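You operate a simulated robot arm through the tools that you are given. There is no shell and no other tool. Be economical: measure what you need, move in short steps, check, and stop when the job is done.

Carry out the task below with a simulated two-armed robot. There is one attempt and no reset: what you move stays moved.

Task
Brake the crank turntable and rub the glaze off the purple pad.
Fine: brake at HOLD first; use the teal-knob block and put it back; then set the brake to FREE. What is to be rubbed or washed off counts as gone when no trace of it is left.

Only the result counts: the job must be done as asked and must still hold three seconds after the hand-in. Knocking over, shifting, dropping, spilling or breaking anything else fails it.

Robot
Two 7-joint arms with fingered hands on one trunk, on a base that drives. Base frame: it is fixed to the floor where the robot stands at the start and does not move with it; the origin is under the middle of the robot, x ahead of it, y to its left, z up. Units: m, rad, N and s.
The left shoulder is at the start at [0.03, 0.12, 1.063], the right one opposite. With the tool pointing down near the work surface each hand reaches from about 0.2 to 0.68 m from the robot's upright axis, wherever it stands, measured 20 degrees to its own side. Places, roughly: brown pad [0.5, 2, 0.75]; grey cloth pad [0.25, -2.25, 0.75]; orange roller [0.25, -2.5, 0.75]; pin of the crank turntable [0.5, 0.3, 0.8]; purple brush (6x6x6 cm) [0.6, 0.1, 0.8]; round steel block [0.25, -2.5, 0.75]; turntable brake lever [0.5, 0.2, 0.8]. Payload 4 kg a hand.
Tool frame (each hand has its own): the origin (TCP) lies between the finger pads and is the grasp point; the fingertips stand 0.019 m ahead of it; z points along the fingers, y is the line along which they close. The gripper opens to 0.12 m. The gripper's body begins 0.053 m behind the TCP. The gripper is a hand of 3 fingers: y runs from the thumb to the fingers, the wrist lies at [0, 0, -0.219] in the tool frame.
Orientation is that of the tool frame in the base frame, as a unit quaternion [x, y, z, w]. With the fingers straight down and closing along the base's y, the tool's x points along the base's -x, its y along +y and its z along -z.

Tools
- The arms move only by the tool drive_tool. It takes "left_plan", "right_plan" or both (then of equal length, played together; a hand with none holds still); each is one flat list of numbers, 6 for each row, row after row: the shift along the tool's x, y, z in m, then the turn, a rotation vector about the tool's x, y, z in degrees. In form: [dx, dy, dz, rx, ry, rz, dx, dy, dz, rx, ry, rz, ...]. A call has 1 to 8 rows; each row shifts and turns the commanded pose from where the row before left it, along the tool's axes as they then stand. A row lasts 0.2 s, in which the tool goes at most 0.05 m and 0.15 rad; a call with a longer step from one row to the next is refused whole. A pose out of reach is approached as far as the arm can. The call stops where the force on the tool passes 50 N (or 10 N more than at its start, if that is more) or the arm is blocked; 0.2 s more then pass. In this call time passes only in rows, and 0.2 s behind the last. The reply holds the time, the measured pose of the TCP, the force on the tool along the base axes, the opening and the grip force, in the units named above and with some noise, with the torque about the TCP (base axes, N m) and any sound that the robot's microphone picked up.
- Cameras (640 x 400 px; columns grow to the right, rows downward): "scene" is now at [0.0497, 0.0087, 1.5999]; the picture's right is [0.10, -0.99, 0.00], its down [-0.84, -0.08, -0.54] and it looks along [0.53, 0.05, -0.84] (base axes); focal length 282 px, centre (320, 200). "left" rides on the left gripper at [-0.066, -0.004, -0.079] in its tool frame; the picture's right is [0.05, -1.00, 0.00], its down [0.76, 0.04, -0.64] and it looks along [0.64, 0.04, 0.77] (tool axes); focal length 251 px, centre (320, 200). "right" rides on the right gripper at [0.066, -0.004, -0.079] in its tool frame; the picture's right is [0.05, 1.00, 0.00], its down [-0.76, 0.04, -0.64] and it looks along [-0.64, 0.03, 0.77] (tool axes); focal length 251 px, centre (320, 200). There is no depth. A picture from a camera that has moved, and an enlarged one, comes with that camera's place and axes in the base frame and with its lens.
- get_image(camera): a new picture of that camera. It takes no simulated time.
- move_column(by): slides the trunk up (or, below 0, down) by that many m; the arms and the scene camera ride with it, the base frame stays. It gives what a move gives, with no picture.
- steer(legs): drives the robot by 1 to 6 legs, each [ahead, turn to the left] in m and rad, along the robot's own axes; the way and the turn of a leg run together, so that a leg with both is an arc; at most 1.5 m and 3.142 rad a leg. The arms and the cameras ride along, it lands a little off, and it stops where it bumps. It gives what a move gives.
- finger_targets(finger1, finger2, thumb_bend, hand): sets how far each is bent, from 0 (flat) to 1 (curled in); at 0.3 the hand is open as for a grip, at 0.7 the pads meet at the TCP. One left out holds its place. A second passes; each finger stops where it meets its share of the squeeze, and holds until it gets a number again. It is the only way to open and close the hand. It gives what a move gives, with no picture; readings hold the bend of each and the force on the fingers (four entries, about 0 where the hand has none), thumb and palm.
- aim_head(pan, tilt): turns the head with the scene camera to pan (to the left, within 2.094 rad either way) and tilt (down, from -0.506 to 1.204), counted from straight ahead of the robot. It gives what a move gives.
- inspect(camera, box): a new picture of the part [left, top, right, bottom] of that camera's present view, enlarged. It takes no simulated time.
- job_done(): hands the job in; it is judged then, once.

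Work in short steps. Places have to be worked out from the pictures, the camera data and where the tool is seen: move nearer, look again, correct. Check each grasp and each placing, and mend what went wrong. You have 120 turns and 88 pictures in all, those below and enlarged ones among them. Open the grippers and draw the arms clear of the work before you hand the job in, unless the task says otherwise; then end with one line.

The tools are called by a JSON object that holds its "method" and its "body". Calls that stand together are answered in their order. drive_tool: Moves the arms, as the interface text tells. Its arguments: {"type":"object","properties":{"left_plan":{"type":"array","items":{"type":"number"}},"right_plan":{"type":"array","items":{"type":"number"}}},"required":[]} The other tools are called the same way: move_column (by) slides the trunk up or down; finger_targets (finger1, finger2, thumb_bend, hand) moves the fingers one by one; steer (legs) drives the base; aim_head (pan, tilt) turns the head that bears the scene camera; get_image (camera) takes a picture; inspect (camera, box) takes an enlarged picture of a part of a camera's view; job_done () hands the job in.

At the start:

```text
time_s: 0.0
left_tool_pos: [0.3697, 0.4515, 1.1277]
left_ee_rot: [0.001, 1.0, 0.0, 0.0]
left_force: [0.0, 0.4, 0.3]
left_wrist_torque: [-0.03, -0.01, 0.02]
left_finger_gap: 0.1202
left_finger_force: 0.1
left_shape: jaw
left_bend: [0.3, 0.3, 0.3]
left_finger forces: [0.0, 0.0, 0.1, 0.1, 0.1, 0.0]
right_tool_pos: [0.3109, -0.0012, 1.1715]
right_ee_rot: [0.0, 1.0, -0.001, 0.0]
right_force: [0.3, -0.1, -0.5]
right_wrist_torque: [0.02, -0.03, -0.02]
right_finger_gap: 0.1198
right_finger_force: 0.0
right_shape: jaw
right_bend: [0.3, 0.3, 0.3]
right_finger forces: [0.0, 0.1, 0.1, 0.0, 0.1, 0.0]
trunk travel left (down, up): [-0.275, 0.265]
robot x, y, heading: [-0.0011, -0.0016, 0.002]
head pan, tilt: [0.101, 1.004]
```

scene: 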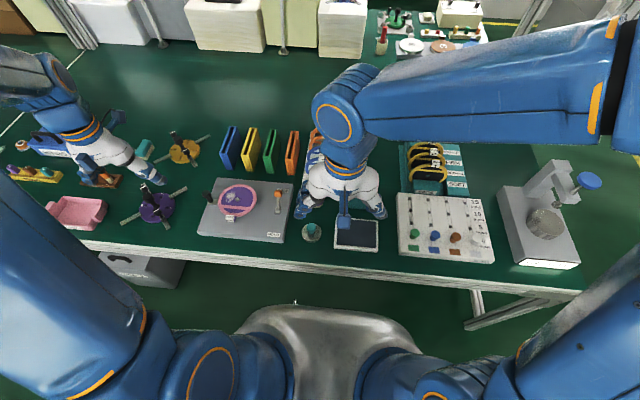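
right: 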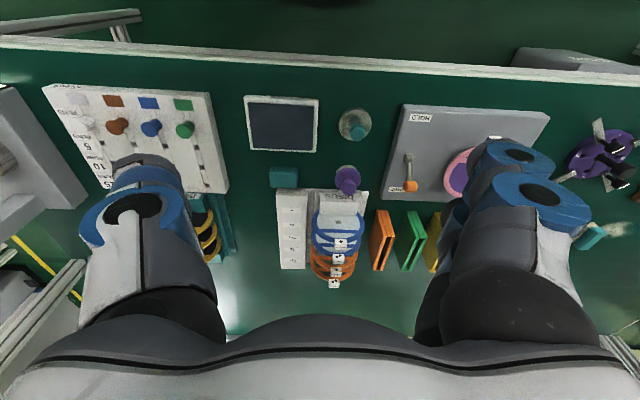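
left: 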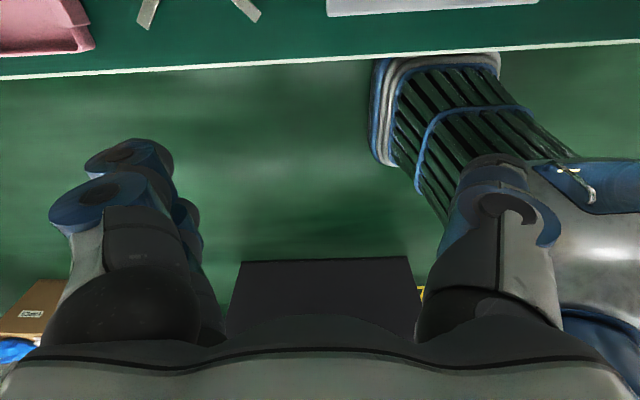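

I start with enlarged views of the turntable and the nearby tools.

{"method": "inspect", "body": {"camera": "scene", "box": [180, 120, 400, 260]}}

{"method": "inspect", "body": {"camera": "right", "box": [230, 80, 560, 290]}}

```text
2.86 times, centred on (290, 190) of scene
camera zoom: at [0.0497, 0.0087, 1.5999], right [0.1, -0.99, 0.0], down [-0.84, -0.08, -0.54], along [0.53, 0.05, -0.84], focal length 806 px, centre (406, 229)
```

zoom: 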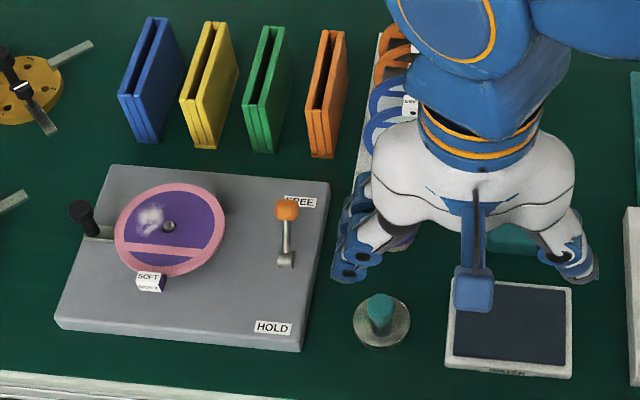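

```text
1.90 times, centred on (395, 185) of right
camera zoom: at [0.2435, -0.0059, 1.2518], right [-0.05, 1.0, 0.0], down [0.76, 0.04, 0.64], along [0.64, 0.03, -0.77], focal length 479 px, centre (177, 229)
```

zoom: 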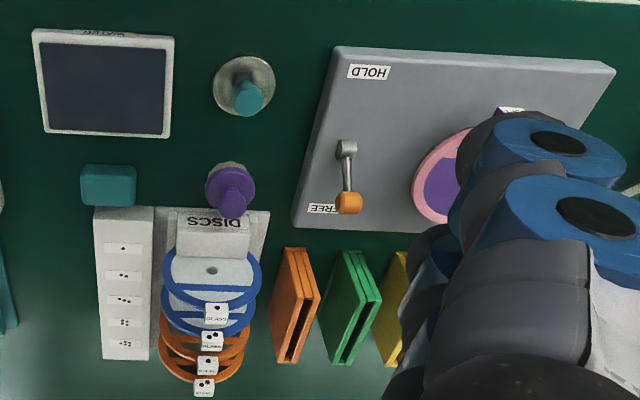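

The lever stands at FREE, with its knob near (0.54, 0.19, 0.84), and HOLD lies towards the robot. The white glaze is on the purple disc, and the teal-knob round block is near (0.46, 0.08). I swing the right arm away and bring the left hand over the area.

{"method": "drive_tool", "body": {"right_plan": [0, -0.035, 0, 0, 0, 0, 0, -0.035, 0, 0, 0, 0, 0, -0.035, 0, 0, 0, 0, 0, -0.035, 0, 0, 0, 0, 0, -0.035, 0, 0, 0, 0, 0, -0.035, 0, 0, 0, 0, 0, -0.035, 0, 0, 0, 0, 0, -0.035, 0, 0, 0, 0], "left_plan": [-0.022, -0.031, 0.0, 0, 0, 0, -0.022, -0.031, 0.0, 0, 0, 0, -0.022, -0.031, 0.0, 0, 0, 0, -0.022, -0.031, 0.0, 0, 0, 0, -0.022, -0.031, 0.0, 0, 0, 0, -0.022, -0.031, 0.0, 0, 0, 0, -0.022, -0.031, 0.0, 0, 0, 0, -0.022, -0.031, 0.0, 0, 0, 0]}}

{"method": "get_image", "body": {"camera": "left"}}

{"method": "inspect", "body": {"camera": "scene", "box": [180, 120, 400, 260]}}

```text
time_s: 1.8
left_tool_pos: [0.5464, 0.202, 1.1289]
left_ee_rot: [0.002, 1.0, 0.001, -0.001]
left_force: [0.0, 0.2, -1.5]
left_wrist_torque: [-0.01, 0.04, 0.02]
left_finger_gap: 0.1199
left_finger_force: 0.0
left_shape: jaw
left_bend: [0.3, 0.3, 0.3]
left_finger forces: [0.1, 0.1, 0.1, 0.0, 0.0, 0.1]
right_tool_pos: [0.3119, -0.2836, 1.1721]
right_ee_rot: [0.001, 1.0, 0.001, -0.001]
right_force: [0.6, -0.1, 0.0]
right_wrist_torque: [0.03, -0.01, 0.03]
right_finger_gap: 0.1203
right_finger_force: 0.1
right_shape: jaw
right_bend: [0.3, 0.3, 0.3]
right_finger forces: [0.0, 0.0, 0.0, 0.0, 0.1, 0.1]
trunk travel left (down, up): [-0.275, 0.265]
robot x, y, heading: [-0.0018, 0.0054, 0.004]
head pan, tilt: [0.101, 1.004]
```

```text
82 pictures are left
camera left: at [0.6118, 0.197, 1.2067], right [-0.06, -1.0, 0.0], down [-0.76, 0.04, 0.64], along [-0.64, 0.04, -0.76], focal length 251 px, centre (320, 200)
```

left: 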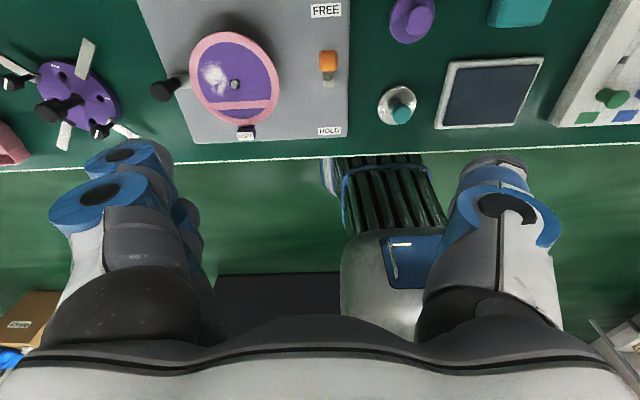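

```text
2.86 times, centred on (290, 190) of scene
camera zoom: at [0.0507, 0.0066, 1.5998], right [0.1, -0.99, 0.0], down [-0.84, -0.08, -0.54], along [0.53, 0.06, -0.84], focal length 806 px, centre (406, 229)
```

zoom: 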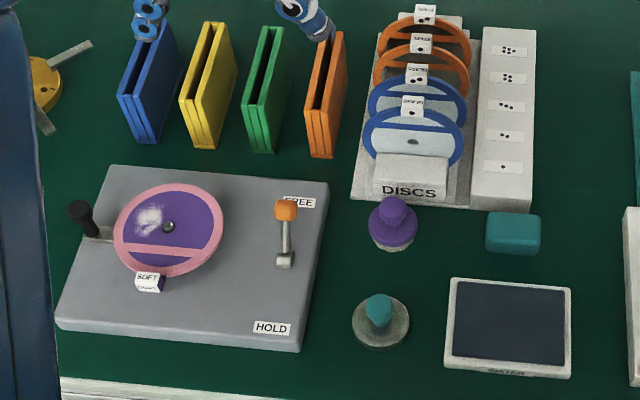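

I read the labels before acting.

{"method": "inspect", "body": {"camera": "scene", "box": [300, 115, 380, 195]}}

{"method": "inspect", "body": {"camera": "scene", "box": [200, 175, 290, 245]}}

{"method": "inspect", "body": {"camera": "scene", "box": [290, 185, 390, 255]}}

```text
5.00 times, centred on (340, 155) of scene
camera zoom: at [0.0507, 0.0066, 1.5998], right [0.1, -0.99, 0.0], down [-0.84, -0.08, -0.54], along [0.53, 0.06, -0.84], focal length 1410 px, centre (220, 425)
```

zoom: 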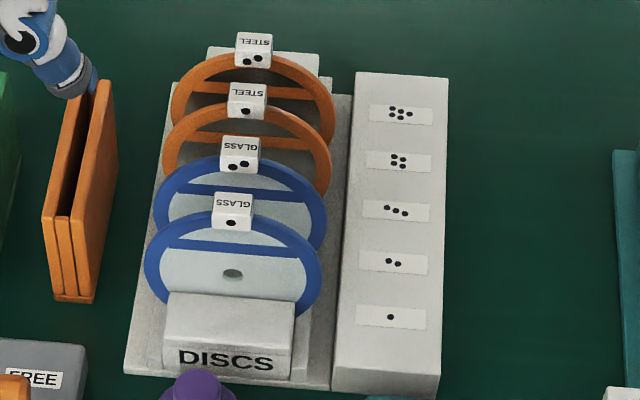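

```text
5.71 times, centred on (245, 210) of scene
camera zoom: at [0.0507, 0.0066, 1.5998], right [0.1, -0.99, 0.0], down [-0.84, -0.08, -0.54], along [0.53, 0.06, -0.84], focal length 1611 px, centre (749, 143)
```

zoom: 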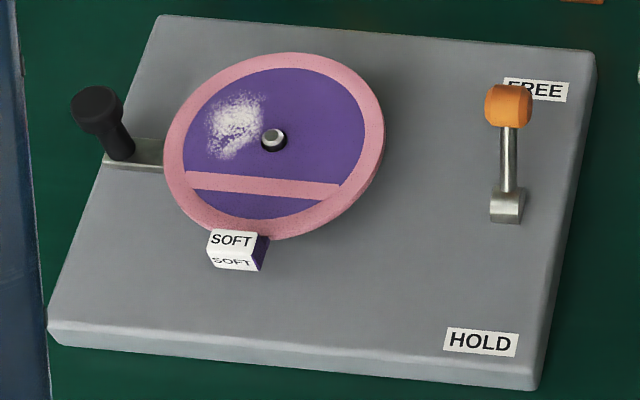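

```text
5.71 times, centred on (340, 220) of scene
camera zoom: at [0.0507, 0.0066, 1.5998], right [0.1, -0.99, 0.0], down [-0.84, -0.08, -0.54], along [0.53, 0.06, -0.84], focal length 1611 px, centre (206, 86)
```

zoom: 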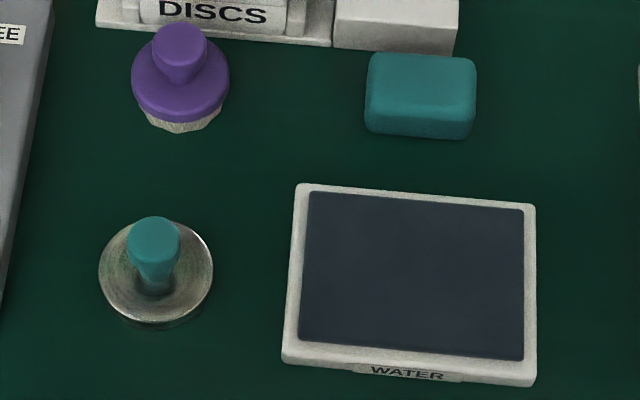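

The brake comes first. I close the left hand into a blunt tip and bring it above a point beyond the lever knob.

{"method": "finger_targets", "body": {"hand": "left", "finger1": 0.7, "finger2": 0.7, "thumb_bend": 0.7}}

{"method": "drive_tool", "body": {"left_plan": [-0.014, -0.003, 0.04, 0, 0, 0, -0.014, -0.003, 0.04, 0, 0, 0, -0.014, -0.003, 0.04, 0, 0, 0, -0.014, -0.002, 0.04, 0, 0, 0, 0, 0, 0.02, 0, 0, 0]}}

{"method": "get_image", "body": {"camera": "left"}}

{"method": "get_image", "body": {"camera": "scene"}}

```text
time_s: 2.8
left_tool_pos: [0.5444, 0.203, 1.1281]
left_ee_rot: [0.0, 1.0, -0.001, 0.0]
left_force: [0.3, 0.1, 0.8]
left_wrist_torque: [0.0, 0.01, 0.0]
left_finger_gap: 0.0108
left_finger_force: 0.2
left_shape: fingers
left_bend: [0.71, 0.71, 0.7]
left_finger forces: [0.1, 0.0, 0.0, 0.1, 0.0, 0.0]
right_tool_pos: [0.3111, -0.2823, 1.1722]
right_ee_rot: [0.001, 1.0, 0.0, 0.0]
right_force: [-0.2, 0.8, -0.3]
right_wrist_torque: [-0.01, -0.01, -0.02]
right_finger_gap: 0.1201
right_finger_force: 0.1
right_shape: jaw
right_bend: [0.3, 0.3, 0.3]
right_finger forces: [0.0, 0.0, 0.0, 0.0, 0.0, 0.0]
trunk travel left (down, up): [-0.275, 0.265]
robot x, y, heading: [-0.0026, -0.0007, -0.003]
head pan, tilt: [0.101, 1.004]
```

```text
time_s: 4.0
left_tool_pos: [0.6007, 0.1919, 0.9483]
left_ee_rot: [0.001, 1.0, 0.0, 0.001]
left_force: [-0.2, -0.3, 0.4]
left_wrist_torque: [0.01, -0.01, -0.03]
left_finger_gap: 0.0107
left_finger_force: 0.1
left_shape: fingers
left_bend: [0.71, 0.71, 0.7]
left_finger forces: [0.1, 0.0, 0.0, 0.0, 0.0, 0.1]
right_tool_pos: [0.3112, -0.2816, 1.1717]
right_ee_rot: [0.001, 1.0, 0.0, 0.0]
right_force: [-0.3, 0.0, 0.2]
right_wrist_torque: [0.01, 0.04, -0.01]
right_finger_gap: 0.1198
right_finger_force: 0.0
right_shape: jaw
right_bend: [0.3, 0.3, 0.3]
right_finger forces: [0.0, 0.0, 0.1, 0.0, 0.1, 0.0]
trunk travel left (down, up): [-0.275, 0.265]
robot x, y, heading: [-0.0014, -0.0018, 0.003]
head pan, tilt: [0.101, 1.004]
```

```text
77 pictures are left
camera left: at [0.6664, 0.1882, 1.0266], right [-0.06, -1.0, 0.0], down [-0.76, 0.04, 0.64], along [-0.64, 0.04, -0.77], focal length 251 px, centre (320, 200)
```

left: 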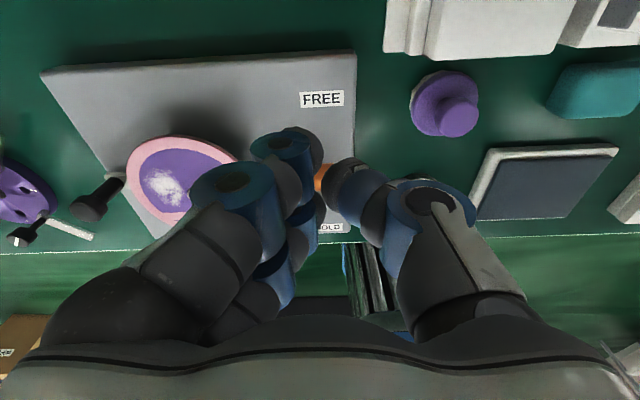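

```text
76 pictures are left
camera scene: at [0.0494, 0.0086, 1.5999], right [0.1, -0.99, 0.0], down [-0.84, -0.08, -0.54], along [0.53, 0.05, -0.84], focal length 282 px, centre (320, 200)
```

scene: 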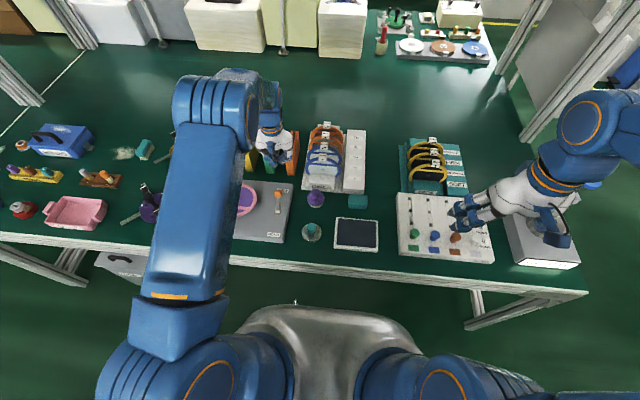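

The fingertips are beyond the knob in x, at about 0.60 against 0.54. I lower to TCP z of about 0.852 and check.

{"method": "drive_tool", "body": {"left_plan": [0, 0, 0.03, 0, 0, 0, 0, 0, 0.03, 0, 0, 0, 0, 0, 0.02, 0, 0, 0, 0, 0, 0.016, 0, 0, 0]}}

{"method": "inspect", "body": {"camera": "scene", "box": [220, 100, 330, 250]}}

{"method": "get_image", "body": {"camera": "left"}}

```text
time_s: 5.0
left_tool_pos: [0.6015, 0.1921, 0.8515]
left_ee_rot: [0.001, 1.0, 0.0, 0.0]
left_force: [-0.4, 0.0, 0.1]
left_wrist_torque: [0.03, 0.01, -0.03]
left_finger_gap: 0.0109
left_finger_force: 0.1
left_shape: fingers
left_bend: [0.71, 0.71, 0.7]
left_finger forces: [0.0, 0.0, 0.1, 0.0, 0.0, 0.0]
right_tool_pos: [0.3106, -0.2815, 1.1718]
right_ee_rot: [0.001, 1.0, 0.0, 0.0]
right_force: [-0.1, 0.0, -0.7]
right_wrist_torque: [-0.01, 0.02, 0.02]
right_finger_gap: 0.1197
right_finger_force: 0.1
right_shape: jaw
right_bend: [0.3, 0.3, 0.3]
right_finger forces: [0.1, 0.0, 0.0, 0.0, 0.1, 0.0]
trunk travel left (down, up): [-0.275, 0.265]
robot x, y, heading: [0.003, 0.0031, -0.003]
head pan, tilt: [0.101, 1.004]
```

```text
2.67 times, centred on (275, 175) of scene
camera zoom: at [0.0502, 0.0087, 1.5999], right [0.1, -0.99, 0.0], down [-0.84, -0.08, -0.54], along [0.53, 0.05, -0.84], focal length 752 px, centre (440, 267)
```

zoom: 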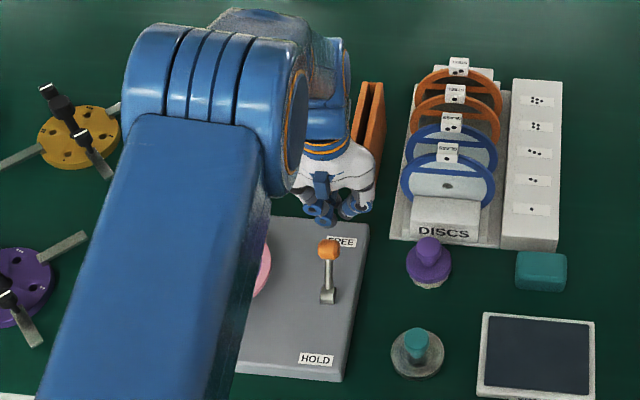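

```text
74 pictures are left
camera left: at [0.6681, 0.1881, 0.9299], right [-0.06, -1.0, 0.0], down [-0.76, 0.04, 0.64], along [-0.64, 0.04, -0.77], focal length 251 px, centre (320, 200)
```

left: 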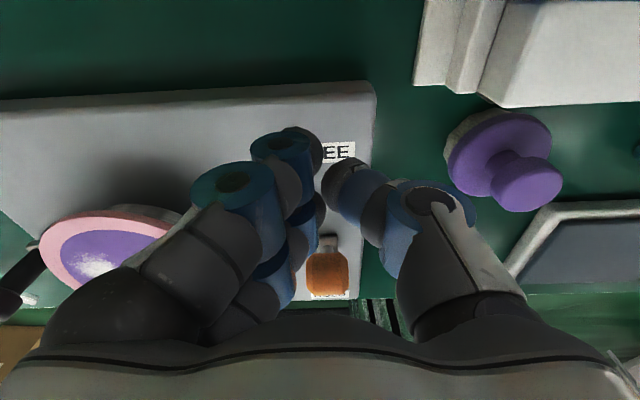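

The knob lies straight ahead of the closed fingers. I squeeze a little more and push towards HOLD (-x).

{"method": "finger_targets", "body": {"hand": "left", "finger1": 0.76, "finger2": 0.76, "thumb_bend": 0.76}}

{"method": "drive_tool", "body": {"left_plan": [0.015, 0, 0, 0, 0, 0, 0.015, 0, 0, 0, 0, 0, 0.015, 0, 0, 0, 0, 0, 0.015, 0, 0, 0, 0, 0, 0.015, 0, 0, 0, 0, 0, 0.015, 0, 0, 0, 0, 0]}}

{"method": "get_image", "body": {"camera": "left"}}

{"method": "inspect", "body": {"camera": "scene", "box": [220, 100, 330, 250]}}

```text
time_s: 6.0
left_tool_pos: [0.6017, 0.1931, 0.8516]
left_ee_rot: [0.001, 1.0, 0.0, -0.001]
left_force: [-0.1, -0.5, -0.4]
left_wrist_torque: [-0.01, -0.02, 0.0]
left_finger_gap: 0.0055
left_finger_force: 0.1
left_shape: fingers
left_bend: [0.75, 0.75, 0.74]
left_finger forces: [0.0, 0.1, 0.1, 0.0, 0.0, 0.0]
right_tool_pos: [0.3108, -0.2807, 1.171]
right_ee_rot: [0.001, 1.0, 0.0, 0.001]
right_force: [-0.7, 0.2, -0.6]
right_wrist_torque: [0.0, -0.04, -0.02]
right_finger_gap: 0.1198
right_finger_force: 0.1
right_shape: jaw
right_bend: [0.3, 0.3, 0.3]
right_finger forces: [0.1, 0.0, 0.1, 0.0, 0.0, 0.0]
trunk travel left (down, up): [-0.275, 0.265]
robot x, y, heading: [0.0018, 0.0011, -0.002]
head pan, tilt: [0.101, 1.004]
```

```text
time_s: 7.4
left_tool_pos: [0.5109, 0.1917, 0.8526]
left_ee_rot: [0.001, 1.0, 0.0, 0.0]
left_force: [-0.1, 0.0, -0.3]
left_wrist_torque: [-0.01, 0.0, 0.04]
left_finger_gap: 0.0051
left_finger_force: 0.0
left_shape: fingers
left_bend: [0.75, 0.75, 0.74]
left_finger forces: [0.1, 0.0, 0.0, 0.1, 0.0, 0.1]
right_tool_pos: [0.3104, -0.2819, 1.1708]
right_ee_rot: [0.001, 1.0, 0.0, 0.0]
right_force: [-1.1, 0.1, 1.1]
right_wrist_torque: [0.0, 0.02, 0.0]
right_finger_gap: 0.1198
right_finger_force: 0.0
right_shape: jaw
right_bend: [0.3, 0.3, 0.3]
right_finger forces: [0.1, 0.0, 0.1, 0.1, 0.0, 0.0]
trunk travel left (down, up): [-0.275, 0.265]
robot x, y, heading: [-0.0001, 0.0004, -0.001]
head pan, tilt: [0.101, 1.004]
```

```text
73 pictures are left
camera left: at [0.5773, 0.1877, 0.9315], right [-0.06, -1.0, 0.0], down [-0.76, 0.04, 0.64], along [-0.64, 0.04, -0.77], focal length 251 px, centre (320, 200)
```

left: 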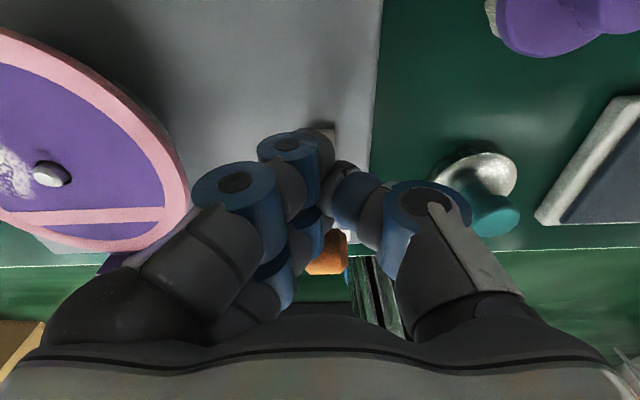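

```text
2.67 times, centred on (275, 175) of scene
camera zoom: at [0.0494, 0.0086, 1.5999], right [0.1, -0.99, 0.0], down [-0.84, -0.08, -0.54], along [0.53, 0.05, -0.84], focal length 752 px, centre (440, 267)
```

zoom: 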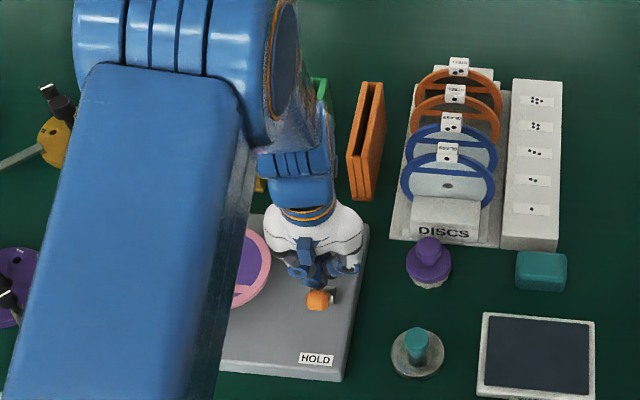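

The lever follows the fingers with almost no force. I keep pushing.

{"method": "drive_tool", "body": {"left_plan": [0.015, 0, 0, 0, 0, 0, 0.015, 0, 0, 0, 0, 0, 0.015, 0, 0, 0, 0, 0, 0.01, 0, 0, 0, 0, 0]}}

{"method": "inspect", "body": {"camera": "scene", "box": [220, 100, 330, 250]}}

```text
time_s: 8.2
left_tool_pos: [0.4891, 0.1899, 0.8567]
left_ee_rot: [0.003, 1.0, 0.0, 0.022]
left_force: [23.6, -4.5, -10.2]
left_wrist_torque: [-0.16, -0.3, -0.09]
left_finger_gap: 0.0066
left_finger_force: 11.3
left_shape: fingers
left_bend: [0.76, 0.74, 0.73]
left_finger forces: [0.1, 22.2, 0.0, 0.0, 0.1, 0.2]
right_tool_pos: [0.3114, -0.2805, 1.1717]
right_ee_rot: [0.002, 1.0, 0.0, -0.001]
right_force: [-0.9, 0.0, 0.5]
right_wrist_torque: [-0.02, -0.01, 0.03]
right_finger_gap: 0.1198
right_finger_force: 0.1
right_shape: jaw
right_bend: [0.3, 0.3, 0.3]
right_finger forces: [0.0, 0.1, 0.0, 0.0, 0.0, 0.1]
trunk travel left (down, up): [-0.275, 0.265]
robot x, y, heading: [-0.0008, 0.0005, 0.001]
head pan, tilt: [0.101, 1.004]
stopped in row 3 (left hand): the force on the tool passed its limit at 57 N (the readings are from after the stop); the commanded pose is now the measured one
```

```text
2.67 times, centred on (275, 175) of scene
camera zoom: at [0.0518, 0.0089, 1.5997], right [0.1, -0.99, 0.0], down [-0.84, -0.08, -0.54], along [0.53, 0.05, -0.84], focal length 752 px, centre (440, 267)
```

zoom: 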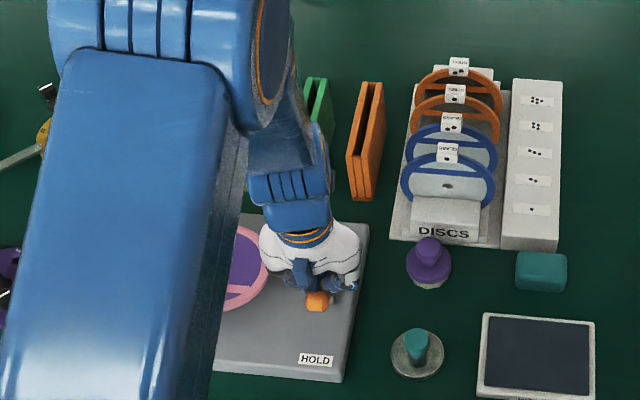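

It hit a hard stop with the knob at x of about 0.46-0.47, the mirror image of FREE. I back off, rise and verify.

{"method": "drive_tool", "body": {"left_plan": [-0.02, 0, 0, 0, 0, 0, -0.01, 0, -0.04, 0, 0, 0, 0, 0, -0.04, 0, 0, 0, 0, 0, -0.04, 0, 0, 0, 0, 0, -0.04, 0, 0, 0, 0, 0, -0.03, 0, 0, 0]}}

{"method": "get_image", "body": {"camera": "left"}}

```text
time_s: 9.6
left_tool_pos: [0.5066, 0.1912, 1.0476]
left_ee_rot: [0.002, 1.0, 0.0, 0.015]
left_force: [-0.2, -0.3, -0.2]
left_wrist_torque: [0.01, 0.03, -0.01]
left_finger_gap: 0.0048
left_finger_force: 0.0
left_shape: fingers
left_bend: [0.76, 0.75, 0.74]
left_finger forces: [0.0, 0.0, 0.1, 0.0, 0.0, 0.1]
right_tool_pos: [0.31, -0.2817, 1.1711]
right_ee_rot: [0.002, 1.0, 0.0, 0.0]
right_force: [-0.4, -0.2, 0.1]
right_wrist_torque: [0.03, -0.05, 0.03]
right_finger_gap: 0.1198
right_finger_force: 0.0
right_shape: jaw
right_bend: [0.3, 0.3, 0.3]
right_finger forces: [0.0, 0.0, 0.1, 0.1, 0.1, 0.1]
trunk travel left (down, up): [-0.275, 0.265]
robot x, y, heading: [0.004, -0.0026, -0.0]
head pan, tilt: [0.101, 1.004]
```

```text
70 pictures are left
camera left: at [0.571, 0.1878, 1.1282], right [-0.06, -1.0, 0.0], down [-0.78, 0.04, 0.62], along [-0.62, 0.04, -0.79], focal length 251 px, centre (320, 200)
```

left: 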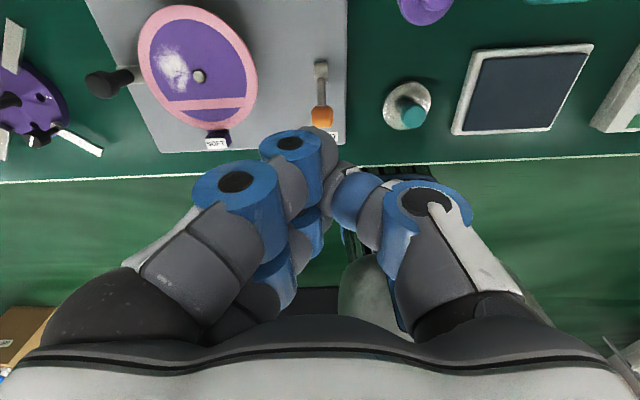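

The lever is at HOLD. I open the hand partway and go above the teal knob, which I put at about (0.45, 0.08) with its top at about 0.80.

{"method": "finger_targets", "body": {"hand": "left", "finger1": 0.5, "finger2": 0.5, "thumb_bend": 0.5}}

{"method": "drive_tool", "body": {"left_plan": [0.0144, -0.0283, 0, 0, 1.72, 0, 0.0144, -0.0283, 0.03, 0, 0, 0, 0.0144, -0.0283, 0.03, 0, 0, 0, 0.0144, -0.0283, 0.03, 0, 0, 0, 0, 0, 0.03, 0, 0, 0]}}

{"method": "get_image", "body": {"camera": "left"}}

{"method": "inspect", "body": {"camera": "scene", "box": [240, 140, 370, 250]}}

```text
time_s: 10.6
left_tool_pos: [0.5088, 0.1916, 1.046]
left_ee_rot: [0.002, 1.0, 0.0, 0.017]
left_force: [-0.2, -1.3, -0.1]
left_wrist_torque: [0.0, -0.01, -0.08]
left_finger_gap: 0.0679
left_finger_force: 0.1
left_shape: fingers
left_bend: [0.5, 0.5, 0.5]
left_finger forces: [0.1, 0.0, 0.0, 0.1, 0.0, 0.0]
right_tool_pos: [0.311, -0.2818, 1.1698]
right_ee_rot: [0.002, 1.0, 0.0, 0.0]
right_force: [0.3, -0.9, -0.2]
right_wrist_torque: [0.02, -0.02, -0.03]
right_finger_gap: 0.1199
right_finger_force: 0.0
right_shape: jaw
right_bend: [0.3, 0.3, 0.3]
right_finger forces: [0.0, 0.0, 0.1, 0.1, 0.0, 0.0]
trunk travel left (down, up): [-0.275, 0.265]
robot x, y, heading: [0.001, 0.0013, 0.002]
head pan, tilt: [0.101, 1.004]
```

```text
time_s: 11.8
left_tool_pos: [0.4486, 0.0788, 0.9252]
left_ee_rot: [0.002, 1.0, 0.001, 0.002]
left_force: [0.9, -0.5, -0.6]
left_wrist_torque: [0.0, 0.02, 0.0]
left_finger_gap: 0.0681
left_finger_force: 0.0
left_shape: fingers
left_bend: [0.5, 0.5, 0.5]
left_finger forces: [0.0, 0.0, 0.0, 0.0, 0.0, 0.0]
right_tool_pos: [0.3112, -0.2803, 1.171]
right_ee_rot: [0.001, 1.0, 0.0, 0.0]
right_force: [-0.2, -0.4, -0.1]
right_wrist_torque: [-0.03, 0.03, -0.01]
right_finger_gap: 0.1197
right_finger_force: 0.1
right_shape: jaw
right_bend: [0.3, 0.3, 0.3]
right_finger forces: [0.0, 0.0, 0.0, 0.0, 0.1, 0.0]
trunk travel left (down, up): [-0.275, 0.265]
robot x, y, heading: [-0.0021, 0.0019, -0.003]
head pan, tilt: [0.101, 1.004]
```

```text
69 pictures are left
camera left: at [0.5142, 0.0744, 1.0038], right [-0.06, -1.0, 0.0], down [-0.77, 0.04, 0.64], along [-0.64, 0.04, -0.77], focal length 251 px, centre (320, 200)
```

left: 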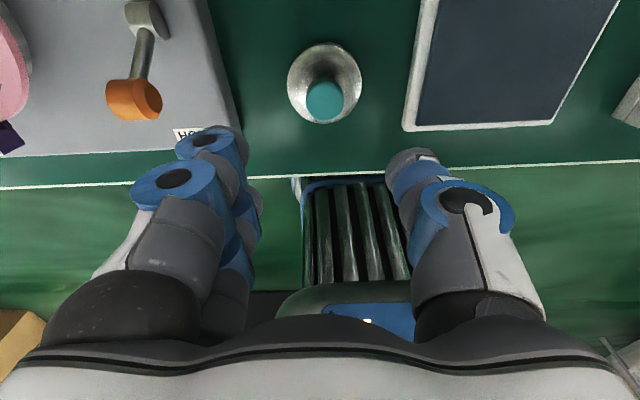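

```text
3.64 times, centred on (305, 195) of scene
camera zoom: at [0.0511, 0.0094, 1.5998], right [0.1, -0.99, 0.0], down [-0.84, -0.09, -0.54], along [0.53, 0.05, -0.84], focal length 1025 px, centre (374, 218)
```

zoom: 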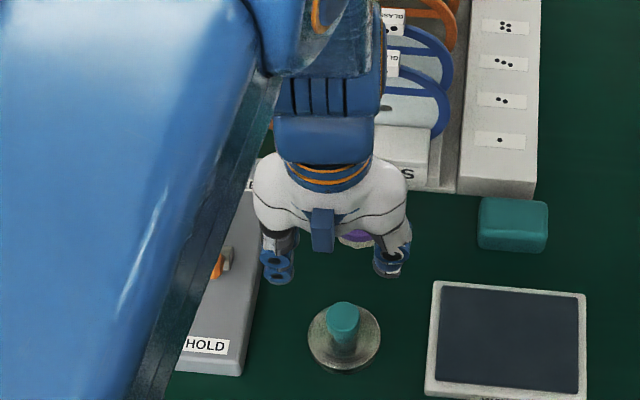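

The TCP is aligned with the knob to within a few mm. I descend in stages to TCP z of about 0.79.

{"method": "drive_tool", "body": {"left_plan": [0, -0.004, 0.03, 0, 0, 0, 0, 0, 0.03, 0, 0, 0, 0, 0, 0.03, 0, 0, 0, 0, 0, 0.025, 0, 0, 0]}}

{"method": "get_image", "body": {"camera": "left"}}

```text
time_s: 12.8
left_tool_pos: [0.4512, 0.0777, 0.8088]
left_ee_rot: [0.001, 1.0, 0.001, 0.002]
left_force: [0.6, -0.5, -0.1]
left_wrist_torque: [0.03, -0.01, 0.02]
left_finger_gap: 0.0682
left_finger_force: 0.1
left_shape: fingers
left_bend: [0.5, 0.5, 0.5]
left_finger forces: [0.0, 0.0, 0.0, 0.0, 0.0, 0.0]
right_tool_pos: [0.311, -0.2804, 1.1711]
right_ee_rot: [0.0, 1.0, 0.0, 0.0]
right_force: [-0.6, 0.0, 0.9]
right_wrist_torque: [0.0, 0.01, -0.03]
right_finger_gap: 0.12
right_finger_force: 0.0
right_shape: jaw
right_bend: [0.3, 0.3, 0.3]
right_finger forces: [0.0, 0.0, 0.1, 0.1, 0.0, 0.0]
trunk travel left (down, up): [-0.275, 0.265]
robot x, y, heading: [0.0001, 0.0002, 0.001]
head pan, tilt: [0.101, 1.004]
```

```text
67 pictures are left
camera left: at [0.5173, 0.0721, 0.8877], right [-0.06, -1.0, 0.0], down [-0.77, 0.04, 0.64], along [-0.64, 0.04, -0.77], focal length 251 px, centre (320, 200)
```

left: 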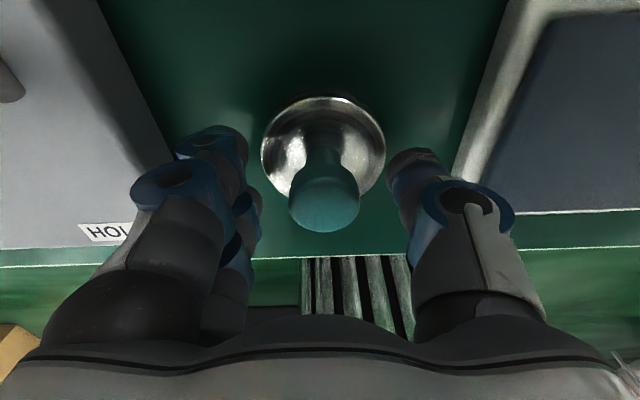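

The knob is centred between the fingers. I go a little lower and close gently.

{"method": "drive_tool", "body": {"left_plan": [0.002, -0.003, 0.018, 0, 0, 0]}}

{"method": "finger_targets", "body": {"hand": "left", "finger1": 0.63, "finger2": 0.63, "thumb_bend": 0.63}}

{"method": "get_image", "body": {"camera": "left"}}

```text
time_s: 13.2
left_tool_pos: [0.4483, 0.0726, 0.7919]
left_ee_rot: [0.002, 1.0, 0.0, 0.001]
left_force: [0.0, 1.5, 0.8]
left_wrist_torque: [0.03, -0.02, 0.01]
left_finger_gap: 0.0691
left_finger_force: 0.6
left_shape: fingers
left_bend: [0.5, 0.5, 0.5]
left_finger forces: [0.6, 0.6, 0.0, 0.1, 0.0, 0.0]
right_tool_pos: [0.3116, -0.282, 1.171]
right_ee_rot: [0.002, 1.0, -0.001, 0.0]
right_force: [-0.3, 0.4, 0.9]
right_wrist_torque: [0.03, 0.0, -0.06]
right_finger_gap: 0.1199
right_finger_force: 0.1
right_shape: jaw
right_bend: [0.3, 0.3, 0.3]
right_finger forces: [0.0, 0.0, 0.1, 0.0, 0.0, 0.0]
trunk travel left (down, up): [-0.275, 0.265]
robot x, y, heading: [-0.0028, -0.0012, 0.001]
head pan, tilt: [0.101, 1.004]
```

```text
time_s: 14.2
left_tool_pos: [0.4477, 0.0725, 0.7926]
left_ee_rot: [0.002, 1.0, 0.0, 0.001]
left_force: [-1.0, 1.4, 2.2]
left_wrist_torque: [0.09, -0.02, -0.03]
left_finger_gap: 0.0632
left_finger_force: 18.3
left_shape: fingers
left_bend: [0.55, 0.55, 0.51]
left_finger forces: [9.5, 9.3, 0.0, 0.1, 19.0, 0.0]
right_tool_pos: [0.311, -0.2816, 1.1716]
right_ee_rot: [0.002, 1.0, 0.0, 0.0]
right_force: [0.0, 0.8, 0.6]
right_wrist_torque: [-0.04, -0.03, 0.01]
right_finger_gap: 0.12
right_finger_force: 0.1
right_shape: jaw
right_bend: [0.3, 0.3, 0.3]
right_finger forces: [0.0, 0.0, 0.0, 0.0, 0.0, 0.0]
trunk travel left (down, up): [-0.275, 0.265]
robot x, y, heading: [0.001, -0.0003, -0.002]
head pan, tilt: [0.101, 1.004]
```

```text
66 pictures are left
camera left: at [0.5138, 0.0681, 0.8711], right [-0.06, -1.0, 0.0], down [-0.77, 0.04, 0.64], along [-0.64, 0.04, -0.77], focal length 251 px, centre (320, 200)
```

left: 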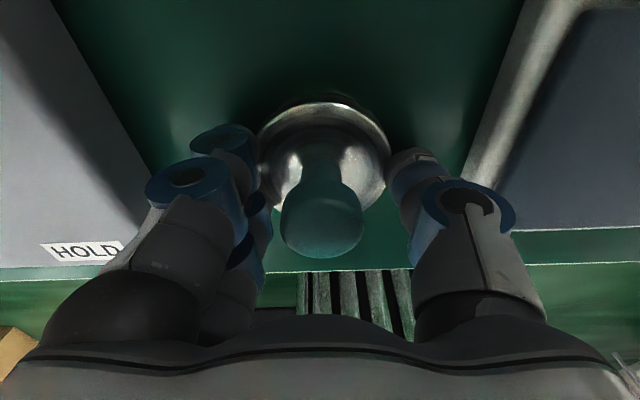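

The reading shows about 63 mm gap, so the tips caught the disc's rim, not the knob. I release, rise, narrow the fingers and come down onto the knob.

{"method": "finger_targets", "body": {"hand": "left", "finger1": 0.48, "finger2": 0.48, "thumb_bend": 0.48}}

{"method": "drive_tool", "body": {"left_plan": [0, 0, -0.03, 0, 0, 0, 0, 0, -0.03, 0, 0, 0]}}

{"method": "finger_targets", "body": {"hand": "left", "finger1": 0.58, "finger2": 0.58, "thumb_bend": 0.58}}

{"method": "get_image", "body": {"camera": "left"}}

```text
time_s: 15.2
left_tool_pos: [0.4492, 0.0719, 0.7915]
left_ee_rot: [0.001, 1.0, 0.0, 0.001]
left_force: [-0.6, 0.1, 0.9]
left_wrist_torque: [0.02, 0.01, 0.02]
left_finger_gap: 0.0746
left_finger_force: 0.1
left_shape: fingers
left_bend: [0.48, 0.48, 0.48]
left_finger forces: [0.0, 0.0, 0.0, 0.0, 0.1, 0.0]
right_tool_pos: [0.3093, -0.2821, 1.1718]
right_ee_rot: [0.002, 1.0, 0.0, -0.001]
right_force: [0.2, 1.2, 0.0]
right_wrist_torque: [-0.03, -0.03, 0.03]
right_finger_gap: 0.1198
right_finger_force: 0.1
right_shape: jaw
right_bend: [0.3, 0.3, 0.3]
right_finger forces: [0.0, 0.0, 0.0, 0.0, 0.1, 0.0]
trunk travel left (down, up): [-0.275, 0.265]
robot x, y, heading: [-0.0003, 0.0042, 0.0]
head pan, tilt: [0.101, 1.004]
```

```text
time_s: 15.8
left_tool_pos: [0.446, 0.0703, 0.8545]
left_ee_rot: [0.002, 1.0, -0.001, 0.0]
left_force: [-0.5, 0.3, 0.1]
left_wrist_torque: [-0.03, 0.01, 0.02]
left_finger_gap: 0.0743
left_finger_force: 0.1
left_shape: fingers
left_bend: [0.48, 0.48, 0.48]
left_finger forces: [0.0, 0.0, 0.1, 0.1, 0.0, 0.1]
right_tool_pos: [0.3105, -0.2819, 1.1714]
right_ee_rot: [0.002, 1.0, -0.001, -0.001]
right_force: [0.6, 0.5, -0.1]
right_wrist_torque: [0.01, -0.02, 0.0]
right_finger_gap: 0.12
right_finger_force: 0.0
right_shape: jaw
right_bend: [0.3, 0.3, 0.3]
right_finger forces: [0.0, 0.1, 0.1, 0.0, 0.0, 0.0]
trunk travel left (down, up): [-0.275, 0.265]
robot x, y, heading: [0.0006, 0.0013, 0.001]
head pan, tilt: [0.101, 1.004]
```

```text
time_s: 16.8
left_tool_pos: [0.4471, 0.0689, 0.854]
left_ee_rot: [0.002, 1.0, 0.001, 0.0]
left_force: [0.7, 0.1, 0.2]
left_wrist_torque: [0.0, 0.05, 0.0]
left_finger_gap: 0.0474
left_finger_force: 0.0
left_shape: fingers
left_bend: [0.57, 0.57, 0.57]
left_finger forces: [0.1, 0.1, 0.0, 0.1, 0.1, 0.1]
right_tool_pos: [0.3114, -0.2814, 1.1712]
right_ee_rot: [0.001, 1.0, 0.0, 0.0]
right_force: [-0.7, -0.1, 0.9]
right_wrist_torque: [0.02, 0.02, 0.0]
right_finger_gap: 0.12
right_finger_force: 0.0
right_shape: jaw
right_bend: [0.3, 0.3, 0.3]
right_finger forces: [0.0, 0.0, 0.0, 0.0, 0.1, 0.0]
trunk travel left (down, up): [-0.275, 0.265]
robot x, y, heading: [-0.0023, 0.0004, 0.006]
head pan, tilt: [0.101, 1.004]
```

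```text
65 pictures are left
camera left: at [0.5129, 0.0657, 0.933], right [-0.06, -1.0, 0.0], down [-0.77, 0.04, 0.64], along [-0.64, 0.04, -0.77], focal length 251 px, centre (320, 200)
```

left: 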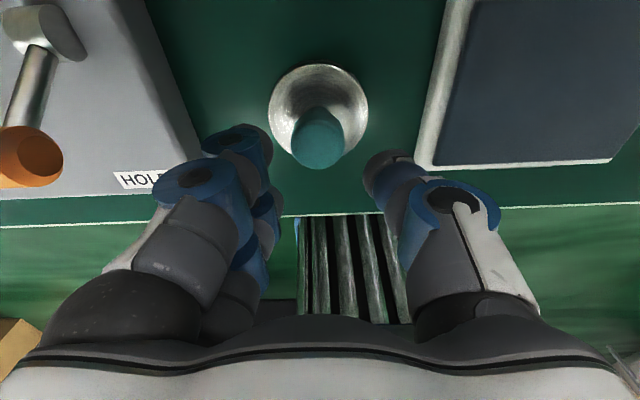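

The knob is at about (0.451, 0.071). I centre on it and descend to TCP z of about 0.80 with the narrowed fingers.

{"method": "drive_tool", "body": {"left_plan": [-0.004, 0.002, 0.02, 0, 0, 0, 0, 0, 0.02, 0, 0, 0, 0, 0, 0.014, 0, 0, 0]}}

{"method": "get_image", "body": {"camera": "left"}}

{"method": "inspect", "body": {"camera": "scene", "box": [270, 190, 360, 250]}}

```text
time_s: 17.6
left_tool_pos: [0.4515, 0.0734, 0.8011]
left_ee_rot: [0.003, 1.0, 0.0, 0.001]
left_force: [-0.2, 0.5, 6.1]
left_wrist_torque: [0.13, 0.08, 0.02]
left_finger_gap: 0.0474
left_finger_force: 3.4
left_shape: fingers
left_bend: [0.57, 0.57, 0.57]
left_finger forces: [1.6, 4.3, 0.0, 0.1, 0.7, 0.1]
right_tool_pos: [0.3103, -0.2814, 1.1717]
right_ee_rot: [0.001, 1.0, 0.0, 0.0]
right_force: [-0.2, -0.3, 0.9]
right_wrist_torque: [-0.02, 0.0, 0.02]
right_finger_gap: 0.12
right_finger_force: 0.0
right_shape: jaw
right_bend: [0.3, 0.3, 0.3]
right_finger forces: [0.0, 0.0, 0.0, 0.0, 0.0, 0.0]
trunk travel left (down, up): [-0.275, 0.265]
robot x, y, heading: [0.0006, -0.0026, 0.001]
head pan, tilt: [0.101, 1.004]
```

```text
64 pictures are left
camera left: at [0.5174, 0.0673, 0.88], right [-0.06, -1.0, 0.0], down [-0.77, 0.04, 0.64], along [-0.64, 0.04, -0.77], focal length 251 px, centre (320, 200)
```

left: 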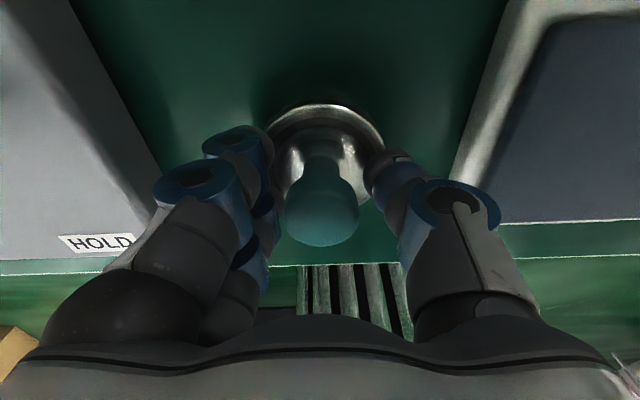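

```text
6.67 times, centred on (315, 220) of scene
camera zoom: at [0.0492, 0.0087, 1.6], right [0.1, -0.99, 0.0], down [-0.84, -0.08, -0.54], along [0.54, 0.05, -0.84], focal length 1880 px, centre (353, 67)
```

zoom: 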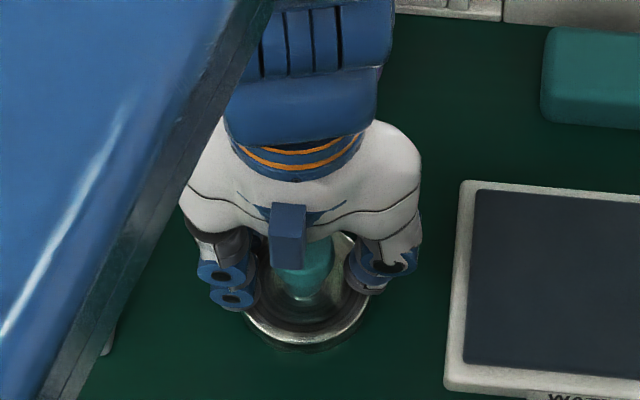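

The fingertips just touch the disc top (6 N). I raise 4 mm and close on the knob.

{"method": "drive_tool", "body": {"left_plan": [0, 0, -0.004, 0, 0, 0]}}

{"method": "finger_targets", "body": {"hand": "left", "finger1": 0.75, "finger2": 0.75, "thumb_bend": 0.75}}

{"method": "get_image", "body": {"camera": "left"}}

```text
time_s: 18.0
left_tool_pos: [0.4515, 0.0716, 0.8039]
left_ee_rot: [0.002, 1.0, 0.0, 0.0]
left_force: [-0.2, 0.3, -0.8]
left_wrist_torque: [0.0, 0.01, -0.01]
left_finger_gap: 0.0472
left_finger_force: 0.0
left_shape: fingers
left_bend: [0.57, 0.57, 0.57]
left_finger forces: [0.1, 0.0, 0.1, 0.0, 0.0, 0.1]
right_tool_pos: [0.3108, -0.2825, 1.1705]
right_ee_rot: [0.002, 1.0, 0.0, 0.001]
right_force: [0.2, -0.2, 0.4]
right_wrist_torque: [-0.01, 0.01, -0.02]
right_finger_gap: 0.1198
right_finger_force: 0.1
right_shape: jaw
right_bend: [0.3, 0.3, 0.3]
right_finger forces: [0.0, 0.0, 0.0, 0.0, 0.0, 0.1]
trunk travel left (down, up): [-0.275, 0.265]
robot x, y, heading: [0.0001, -0.0031, -0.007]
head pan, tilt: [0.101, 1.004]
```

```text
time_s: 19.0
left_tool_pos: [0.4514, 0.0715, 0.804]
left_ee_rot: [0.001, 1.0, 0.0, 0.001]
left_force: [-0.7, 0.1, 1.2]
left_wrist_torque: [-0.01, -0.02, -0.02]
left_finger_gap: 0.0194
left_finger_force: 15.2
left_shape: fingers
left_bend: [0.73, 0.64, 0.66]
left_finger forces: [4.3, 10.8, 0.0, 0.0, 14.9, 0.0]
right_tool_pos: [0.3114, -0.2811, 1.172]
right_ee_rot: [0.002, 1.0, 0.0, 0.0]
right_force: [-0.3, -0.3, 0.5]
right_wrist_torque: [0.01, 0.0, 0.05]
right_finger_gap: 0.1197
right_finger_force: 0.0
right_shape: jaw
right_bend: [0.3, 0.3, 0.3]
right_finger forces: [0.1, 0.0, 0.0, 0.0, 0.1, 0.0]
trunk travel left (down, up): [-0.275, 0.265]
robot x, y, heading: [0.0031, -0.0004, -0.001]
head pan, tilt: [0.101, 1.004]
```

```text
62 pictures are left
camera left: at [0.5174, 0.0675, 0.8829], right [-0.06, -1.0, 0.0], down [-0.77, 0.04, 0.64], along [-0.64, 0.04, -0.77], focal length 251 px, centre (320, 200)
```

left: 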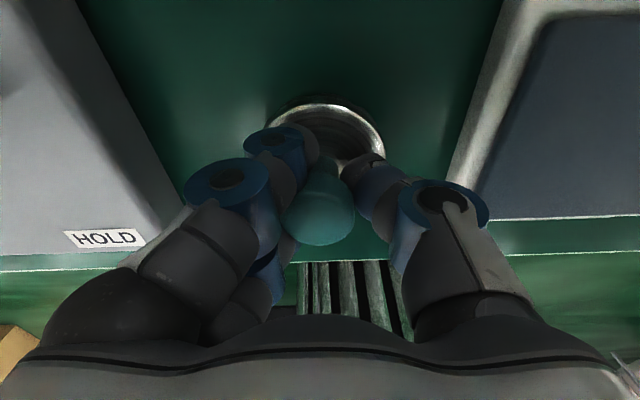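

The far finger bent deeper (0.73 against 0.64), so the knob sits towards -x of the grip. I re-centre by 5 mm and regrip.

{"method": "finger_targets", "body": {"hand": "left", "finger1": 0.58, "finger2": 0.58, "thumb_bend": 0.58}}

{"method": "drive_tool", "body": {"left_plan": [0.006, 0, 0, 0, 0, 0]}}

{"method": "finger_targets", "body": {"hand": "left", "finger1": 0.78, "finger2": 0.78, "thumb_bend": 0.78}}

{"method": "get_image", "body": {"camera": "left"}}

```text
time_s: 20.0
left_tool_pos: [0.4507, 0.0723, 0.8035]
left_ee_rot: [0.001, 1.0, 0.0, 0.001]
left_force: [0.4, 0.9, 0.2]
left_wrist_torque: [0.01, -0.01, 0.01]
left_finger_gap: 0.0467
left_finger_force: 0.1
left_shape: fingers
left_bend: [0.57, 0.57, 0.57]
left_finger forces: [0.0, 0.0, 0.0, 0.0, 0.1, 0.1]
right_tool_pos: [0.311, -0.2809, 1.1717]
right_ee_rot: [0.002, 1.0, 0.0, 0.0]
right_force: [0.1, 0.1, 0.1]
right_wrist_torque: [-0.02, -0.01, -0.01]
right_finger_gap: 0.1195
right_finger_force: 0.1
right_shape: jaw
right_bend: [0.3, 0.3, 0.3]
right_finger forces: [0.0, 0.0, 0.1, 0.0, 0.1, 0.0]
trunk travel left (down, up): [-0.275, 0.265]
robot x, y, heading: [0.0027, 0.0035, -0.004]
head pan, tilt: [0.101, 1.004]
```

```text
time_s: 20.4
left_tool_pos: [0.4448, 0.0714, 0.805]
left_ee_rot: [0.001, 1.0, 0.0, 0.002]
left_force: [0.8, 0.0, -0.1]
left_wrist_torque: [0.02, -0.01, 0.03]
left_finger_gap: 0.0466
left_finger_force: 0.0
left_shape: fingers
left_bend: [0.57, 0.57, 0.57]
left_finger forces: [0.0, 0.1, 0.0, 0.0, 0.0, 0.0]
right_tool_pos: [0.3104, -0.2821, 1.1724]
right_ee_rot: [0.001, 1.0, 0.0, 0.0]
right_force: [-0.1, -0.4, 0.0]
right_wrist_torque: [0.0, -0.02, 0.02]
right_finger_gap: 0.1198
right_finger_force: 0.1
right_shape: jaw
right_bend: [0.3, 0.3, 0.3]
right_finger forces: [0.1, 0.0, 0.0, 0.0, 0.0, 0.1]
trunk travel left (down, up): [-0.275, 0.265]
robot x, y, heading: [0.004, -0.0017, 0.004]
head pan, tilt: [0.101, 1.004]
```

```text
time_s: 21.4
left_tool_pos: [0.4443, 0.0729, 0.8048]
left_ee_rot: [0.003, 1.0, 0.001, 0.001]
left_force: [0.1, -1.1, 0.5]
left_wrist_torque: [-0.01, 0.02, 0.01]
left_finger_gap: 0.0263
left_finger_force: 17.3
left_shape: fingers
left_bend: [0.64, 0.76, 0.68]
left_finger forces: [14.1, 4.4, 0.0, 0.0, 16.2, 0.0]
right_tool_pos: [0.3104, -0.2817, 1.1706]
right_ee_rot: [0.002, 1.0, 0.0, 0.0]
right_force: [-0.1, -0.2, -0.2]
right_wrist_torque: [-0.02, -0.02, 0.0]
right_finger_gap: 0.12
right_finger_force: 0.1
right_shape: jaw
right_bend: [0.3, 0.3, 0.3]
right_finger forces: [0.0, 0.0, 0.1, 0.1, 0.0, 0.0]
trunk travel left (down, up): [-0.275, 0.265]
robot x, y, heading: [0.002, -0.0008, -0.003]
head pan, tilt: [0.101, 1.004]
```

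```text
61 pictures are left
camera left: at [0.5115, 0.0676, 0.8831], right [-0.06, -1.0, 0.0], down [-0.77, 0.04, 0.64], along [-0.64, 0.04, -0.77], focal length 251 px, centre (320, 200)
```

left: 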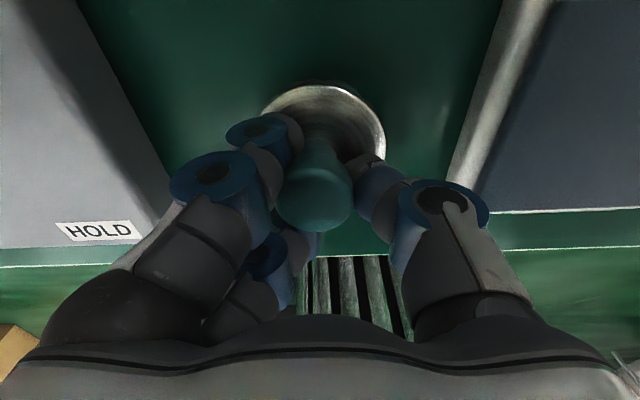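

I overshot, so the midpoint at x of about 0.448 is right. I shift back 3 mm and regrip.

{"method": "finger_targets", "body": {"hand": "left", "finger1": 0.58, "finger2": 0.58, "thumb_bend": 0.58}}

{"method": "drive_tool", "body": {"left_plan": [-0.003, 0, 0, 0, 0, 0]}}

{"method": "finger_targets", "body": {"hand": "left", "finger1": 0.78, "finger2": 0.78, "thumb_bend": 0.78}}

```text
time_s: 22.4
left_tool_pos: [0.4459, 0.0723, 0.8042]
left_ee_rot: [0.002, 1.0, 0.0, 0.001]
left_force: [0.4, 0.2, -0.2]
left_wrist_torque: [0.02, 0.02, -0.02]
left_finger_gap: 0.0464
left_finger_force: 0.1
left_shape: fingers
left_bend: [0.57, 0.57, 0.57]
left_finger forces: [0.0, 0.0, 0.0, 0.0, 0.1, 0.1]
right_tool_pos: [0.3116, -0.2825, 1.1725]
right_ee_rot: [0.002, 1.0, 0.0, 0.0]
right_force: [0.7, -0.5, -0.5]
right_wrist_torque: [-0.01, 0.0, -0.01]
right_finger_gap: 0.1196
right_finger_force: 0.0
right_shape: jaw
right_bend: [0.3, 0.3, 0.3]
right_finger forces: [0.0, 0.0, 0.0, 0.0, 0.0, 0.0]
trunk travel left (down, up): [-0.275, 0.265]
robot x, y, heading: [0.0021, -0.0026, -0.002]
head pan, tilt: [0.101, 1.004]
```

```text
time_s: 22.8
left_tool_pos: [0.4488, 0.0719, 0.8048]
left_ee_rot: [0.003, 1.0, -0.001, 0.001]
left_force: [-0.8, 0.5, -0.2]
left_wrist_torque: [0.03, -0.02, 0.0]
left_finger_gap: 0.0463
left_finger_force: 0.0
left_shape: fingers
left_bend: [0.57, 0.57, 0.57]
left_finger forces: [0.0, 0.0, 0.0, 0.1, 0.0, 0.1]
right_tool_pos: [0.3102, -0.2819, 1.172]
right_ee_rot: [0.001, 1.0, 0.0, 0.0]
right_force: [-0.5, -0.5, -0.1]
right_wrist_torque: [-0.03, -0.01, 0.0]
right_finger_gap: 0.1199
right_finger_force: 0.0
right_shape: jaw
right_bend: [0.3, 0.3, 0.3]
right_finger forces: [0.0, 0.1, 0.1, 0.1, 0.1, 0.0]
trunk travel left (down, up): [-0.275, 0.265]
robot x, y, heading: [-0.0018, 0.0014, -0.0]
head pan, tilt: [0.101, 1.004]
```

```text
time_s: 23.8
left_tool_pos: [0.4483, 0.0718, 0.8032]
left_ee_rot: [0.001, 1.0, 0.0, 0.0]
left_force: [0.1, -0.3, 0.8]
left_wrist_torque: [0.0, 0.03, 0.03]
left_finger_gap: 0.0252
left_finger_force: 17.2
left_shape: fingers
left_bend: [0.65, 0.76, 0.68]
left_finger forces: [12.7, 5.3, 0.0, 0.0, 16.6, 0.0]
right_tool_pos: [0.3113, -0.2815, 1.1719]
right_ee_rot: [0.002, 1.0, -0.001, 0.0]
right_force: [0.4, -0.4, 0.5]
right_wrist_torque: [-0.01, 0.0, -0.01]
right_finger_gap: 0.12
right_finger_force: 0.1
right_shape: jaw
right_bend: [0.3, 0.3, 0.3]
right_finger forces: [0.1, 0.0, 0.0, 0.0, 0.0, 0.1]
trunk travel left (down, up): [-0.275, 0.265]
robot x, y, heading: [0.0015, 0.0012, -0.003]
head pan, tilt: [0.101, 1.004]
```

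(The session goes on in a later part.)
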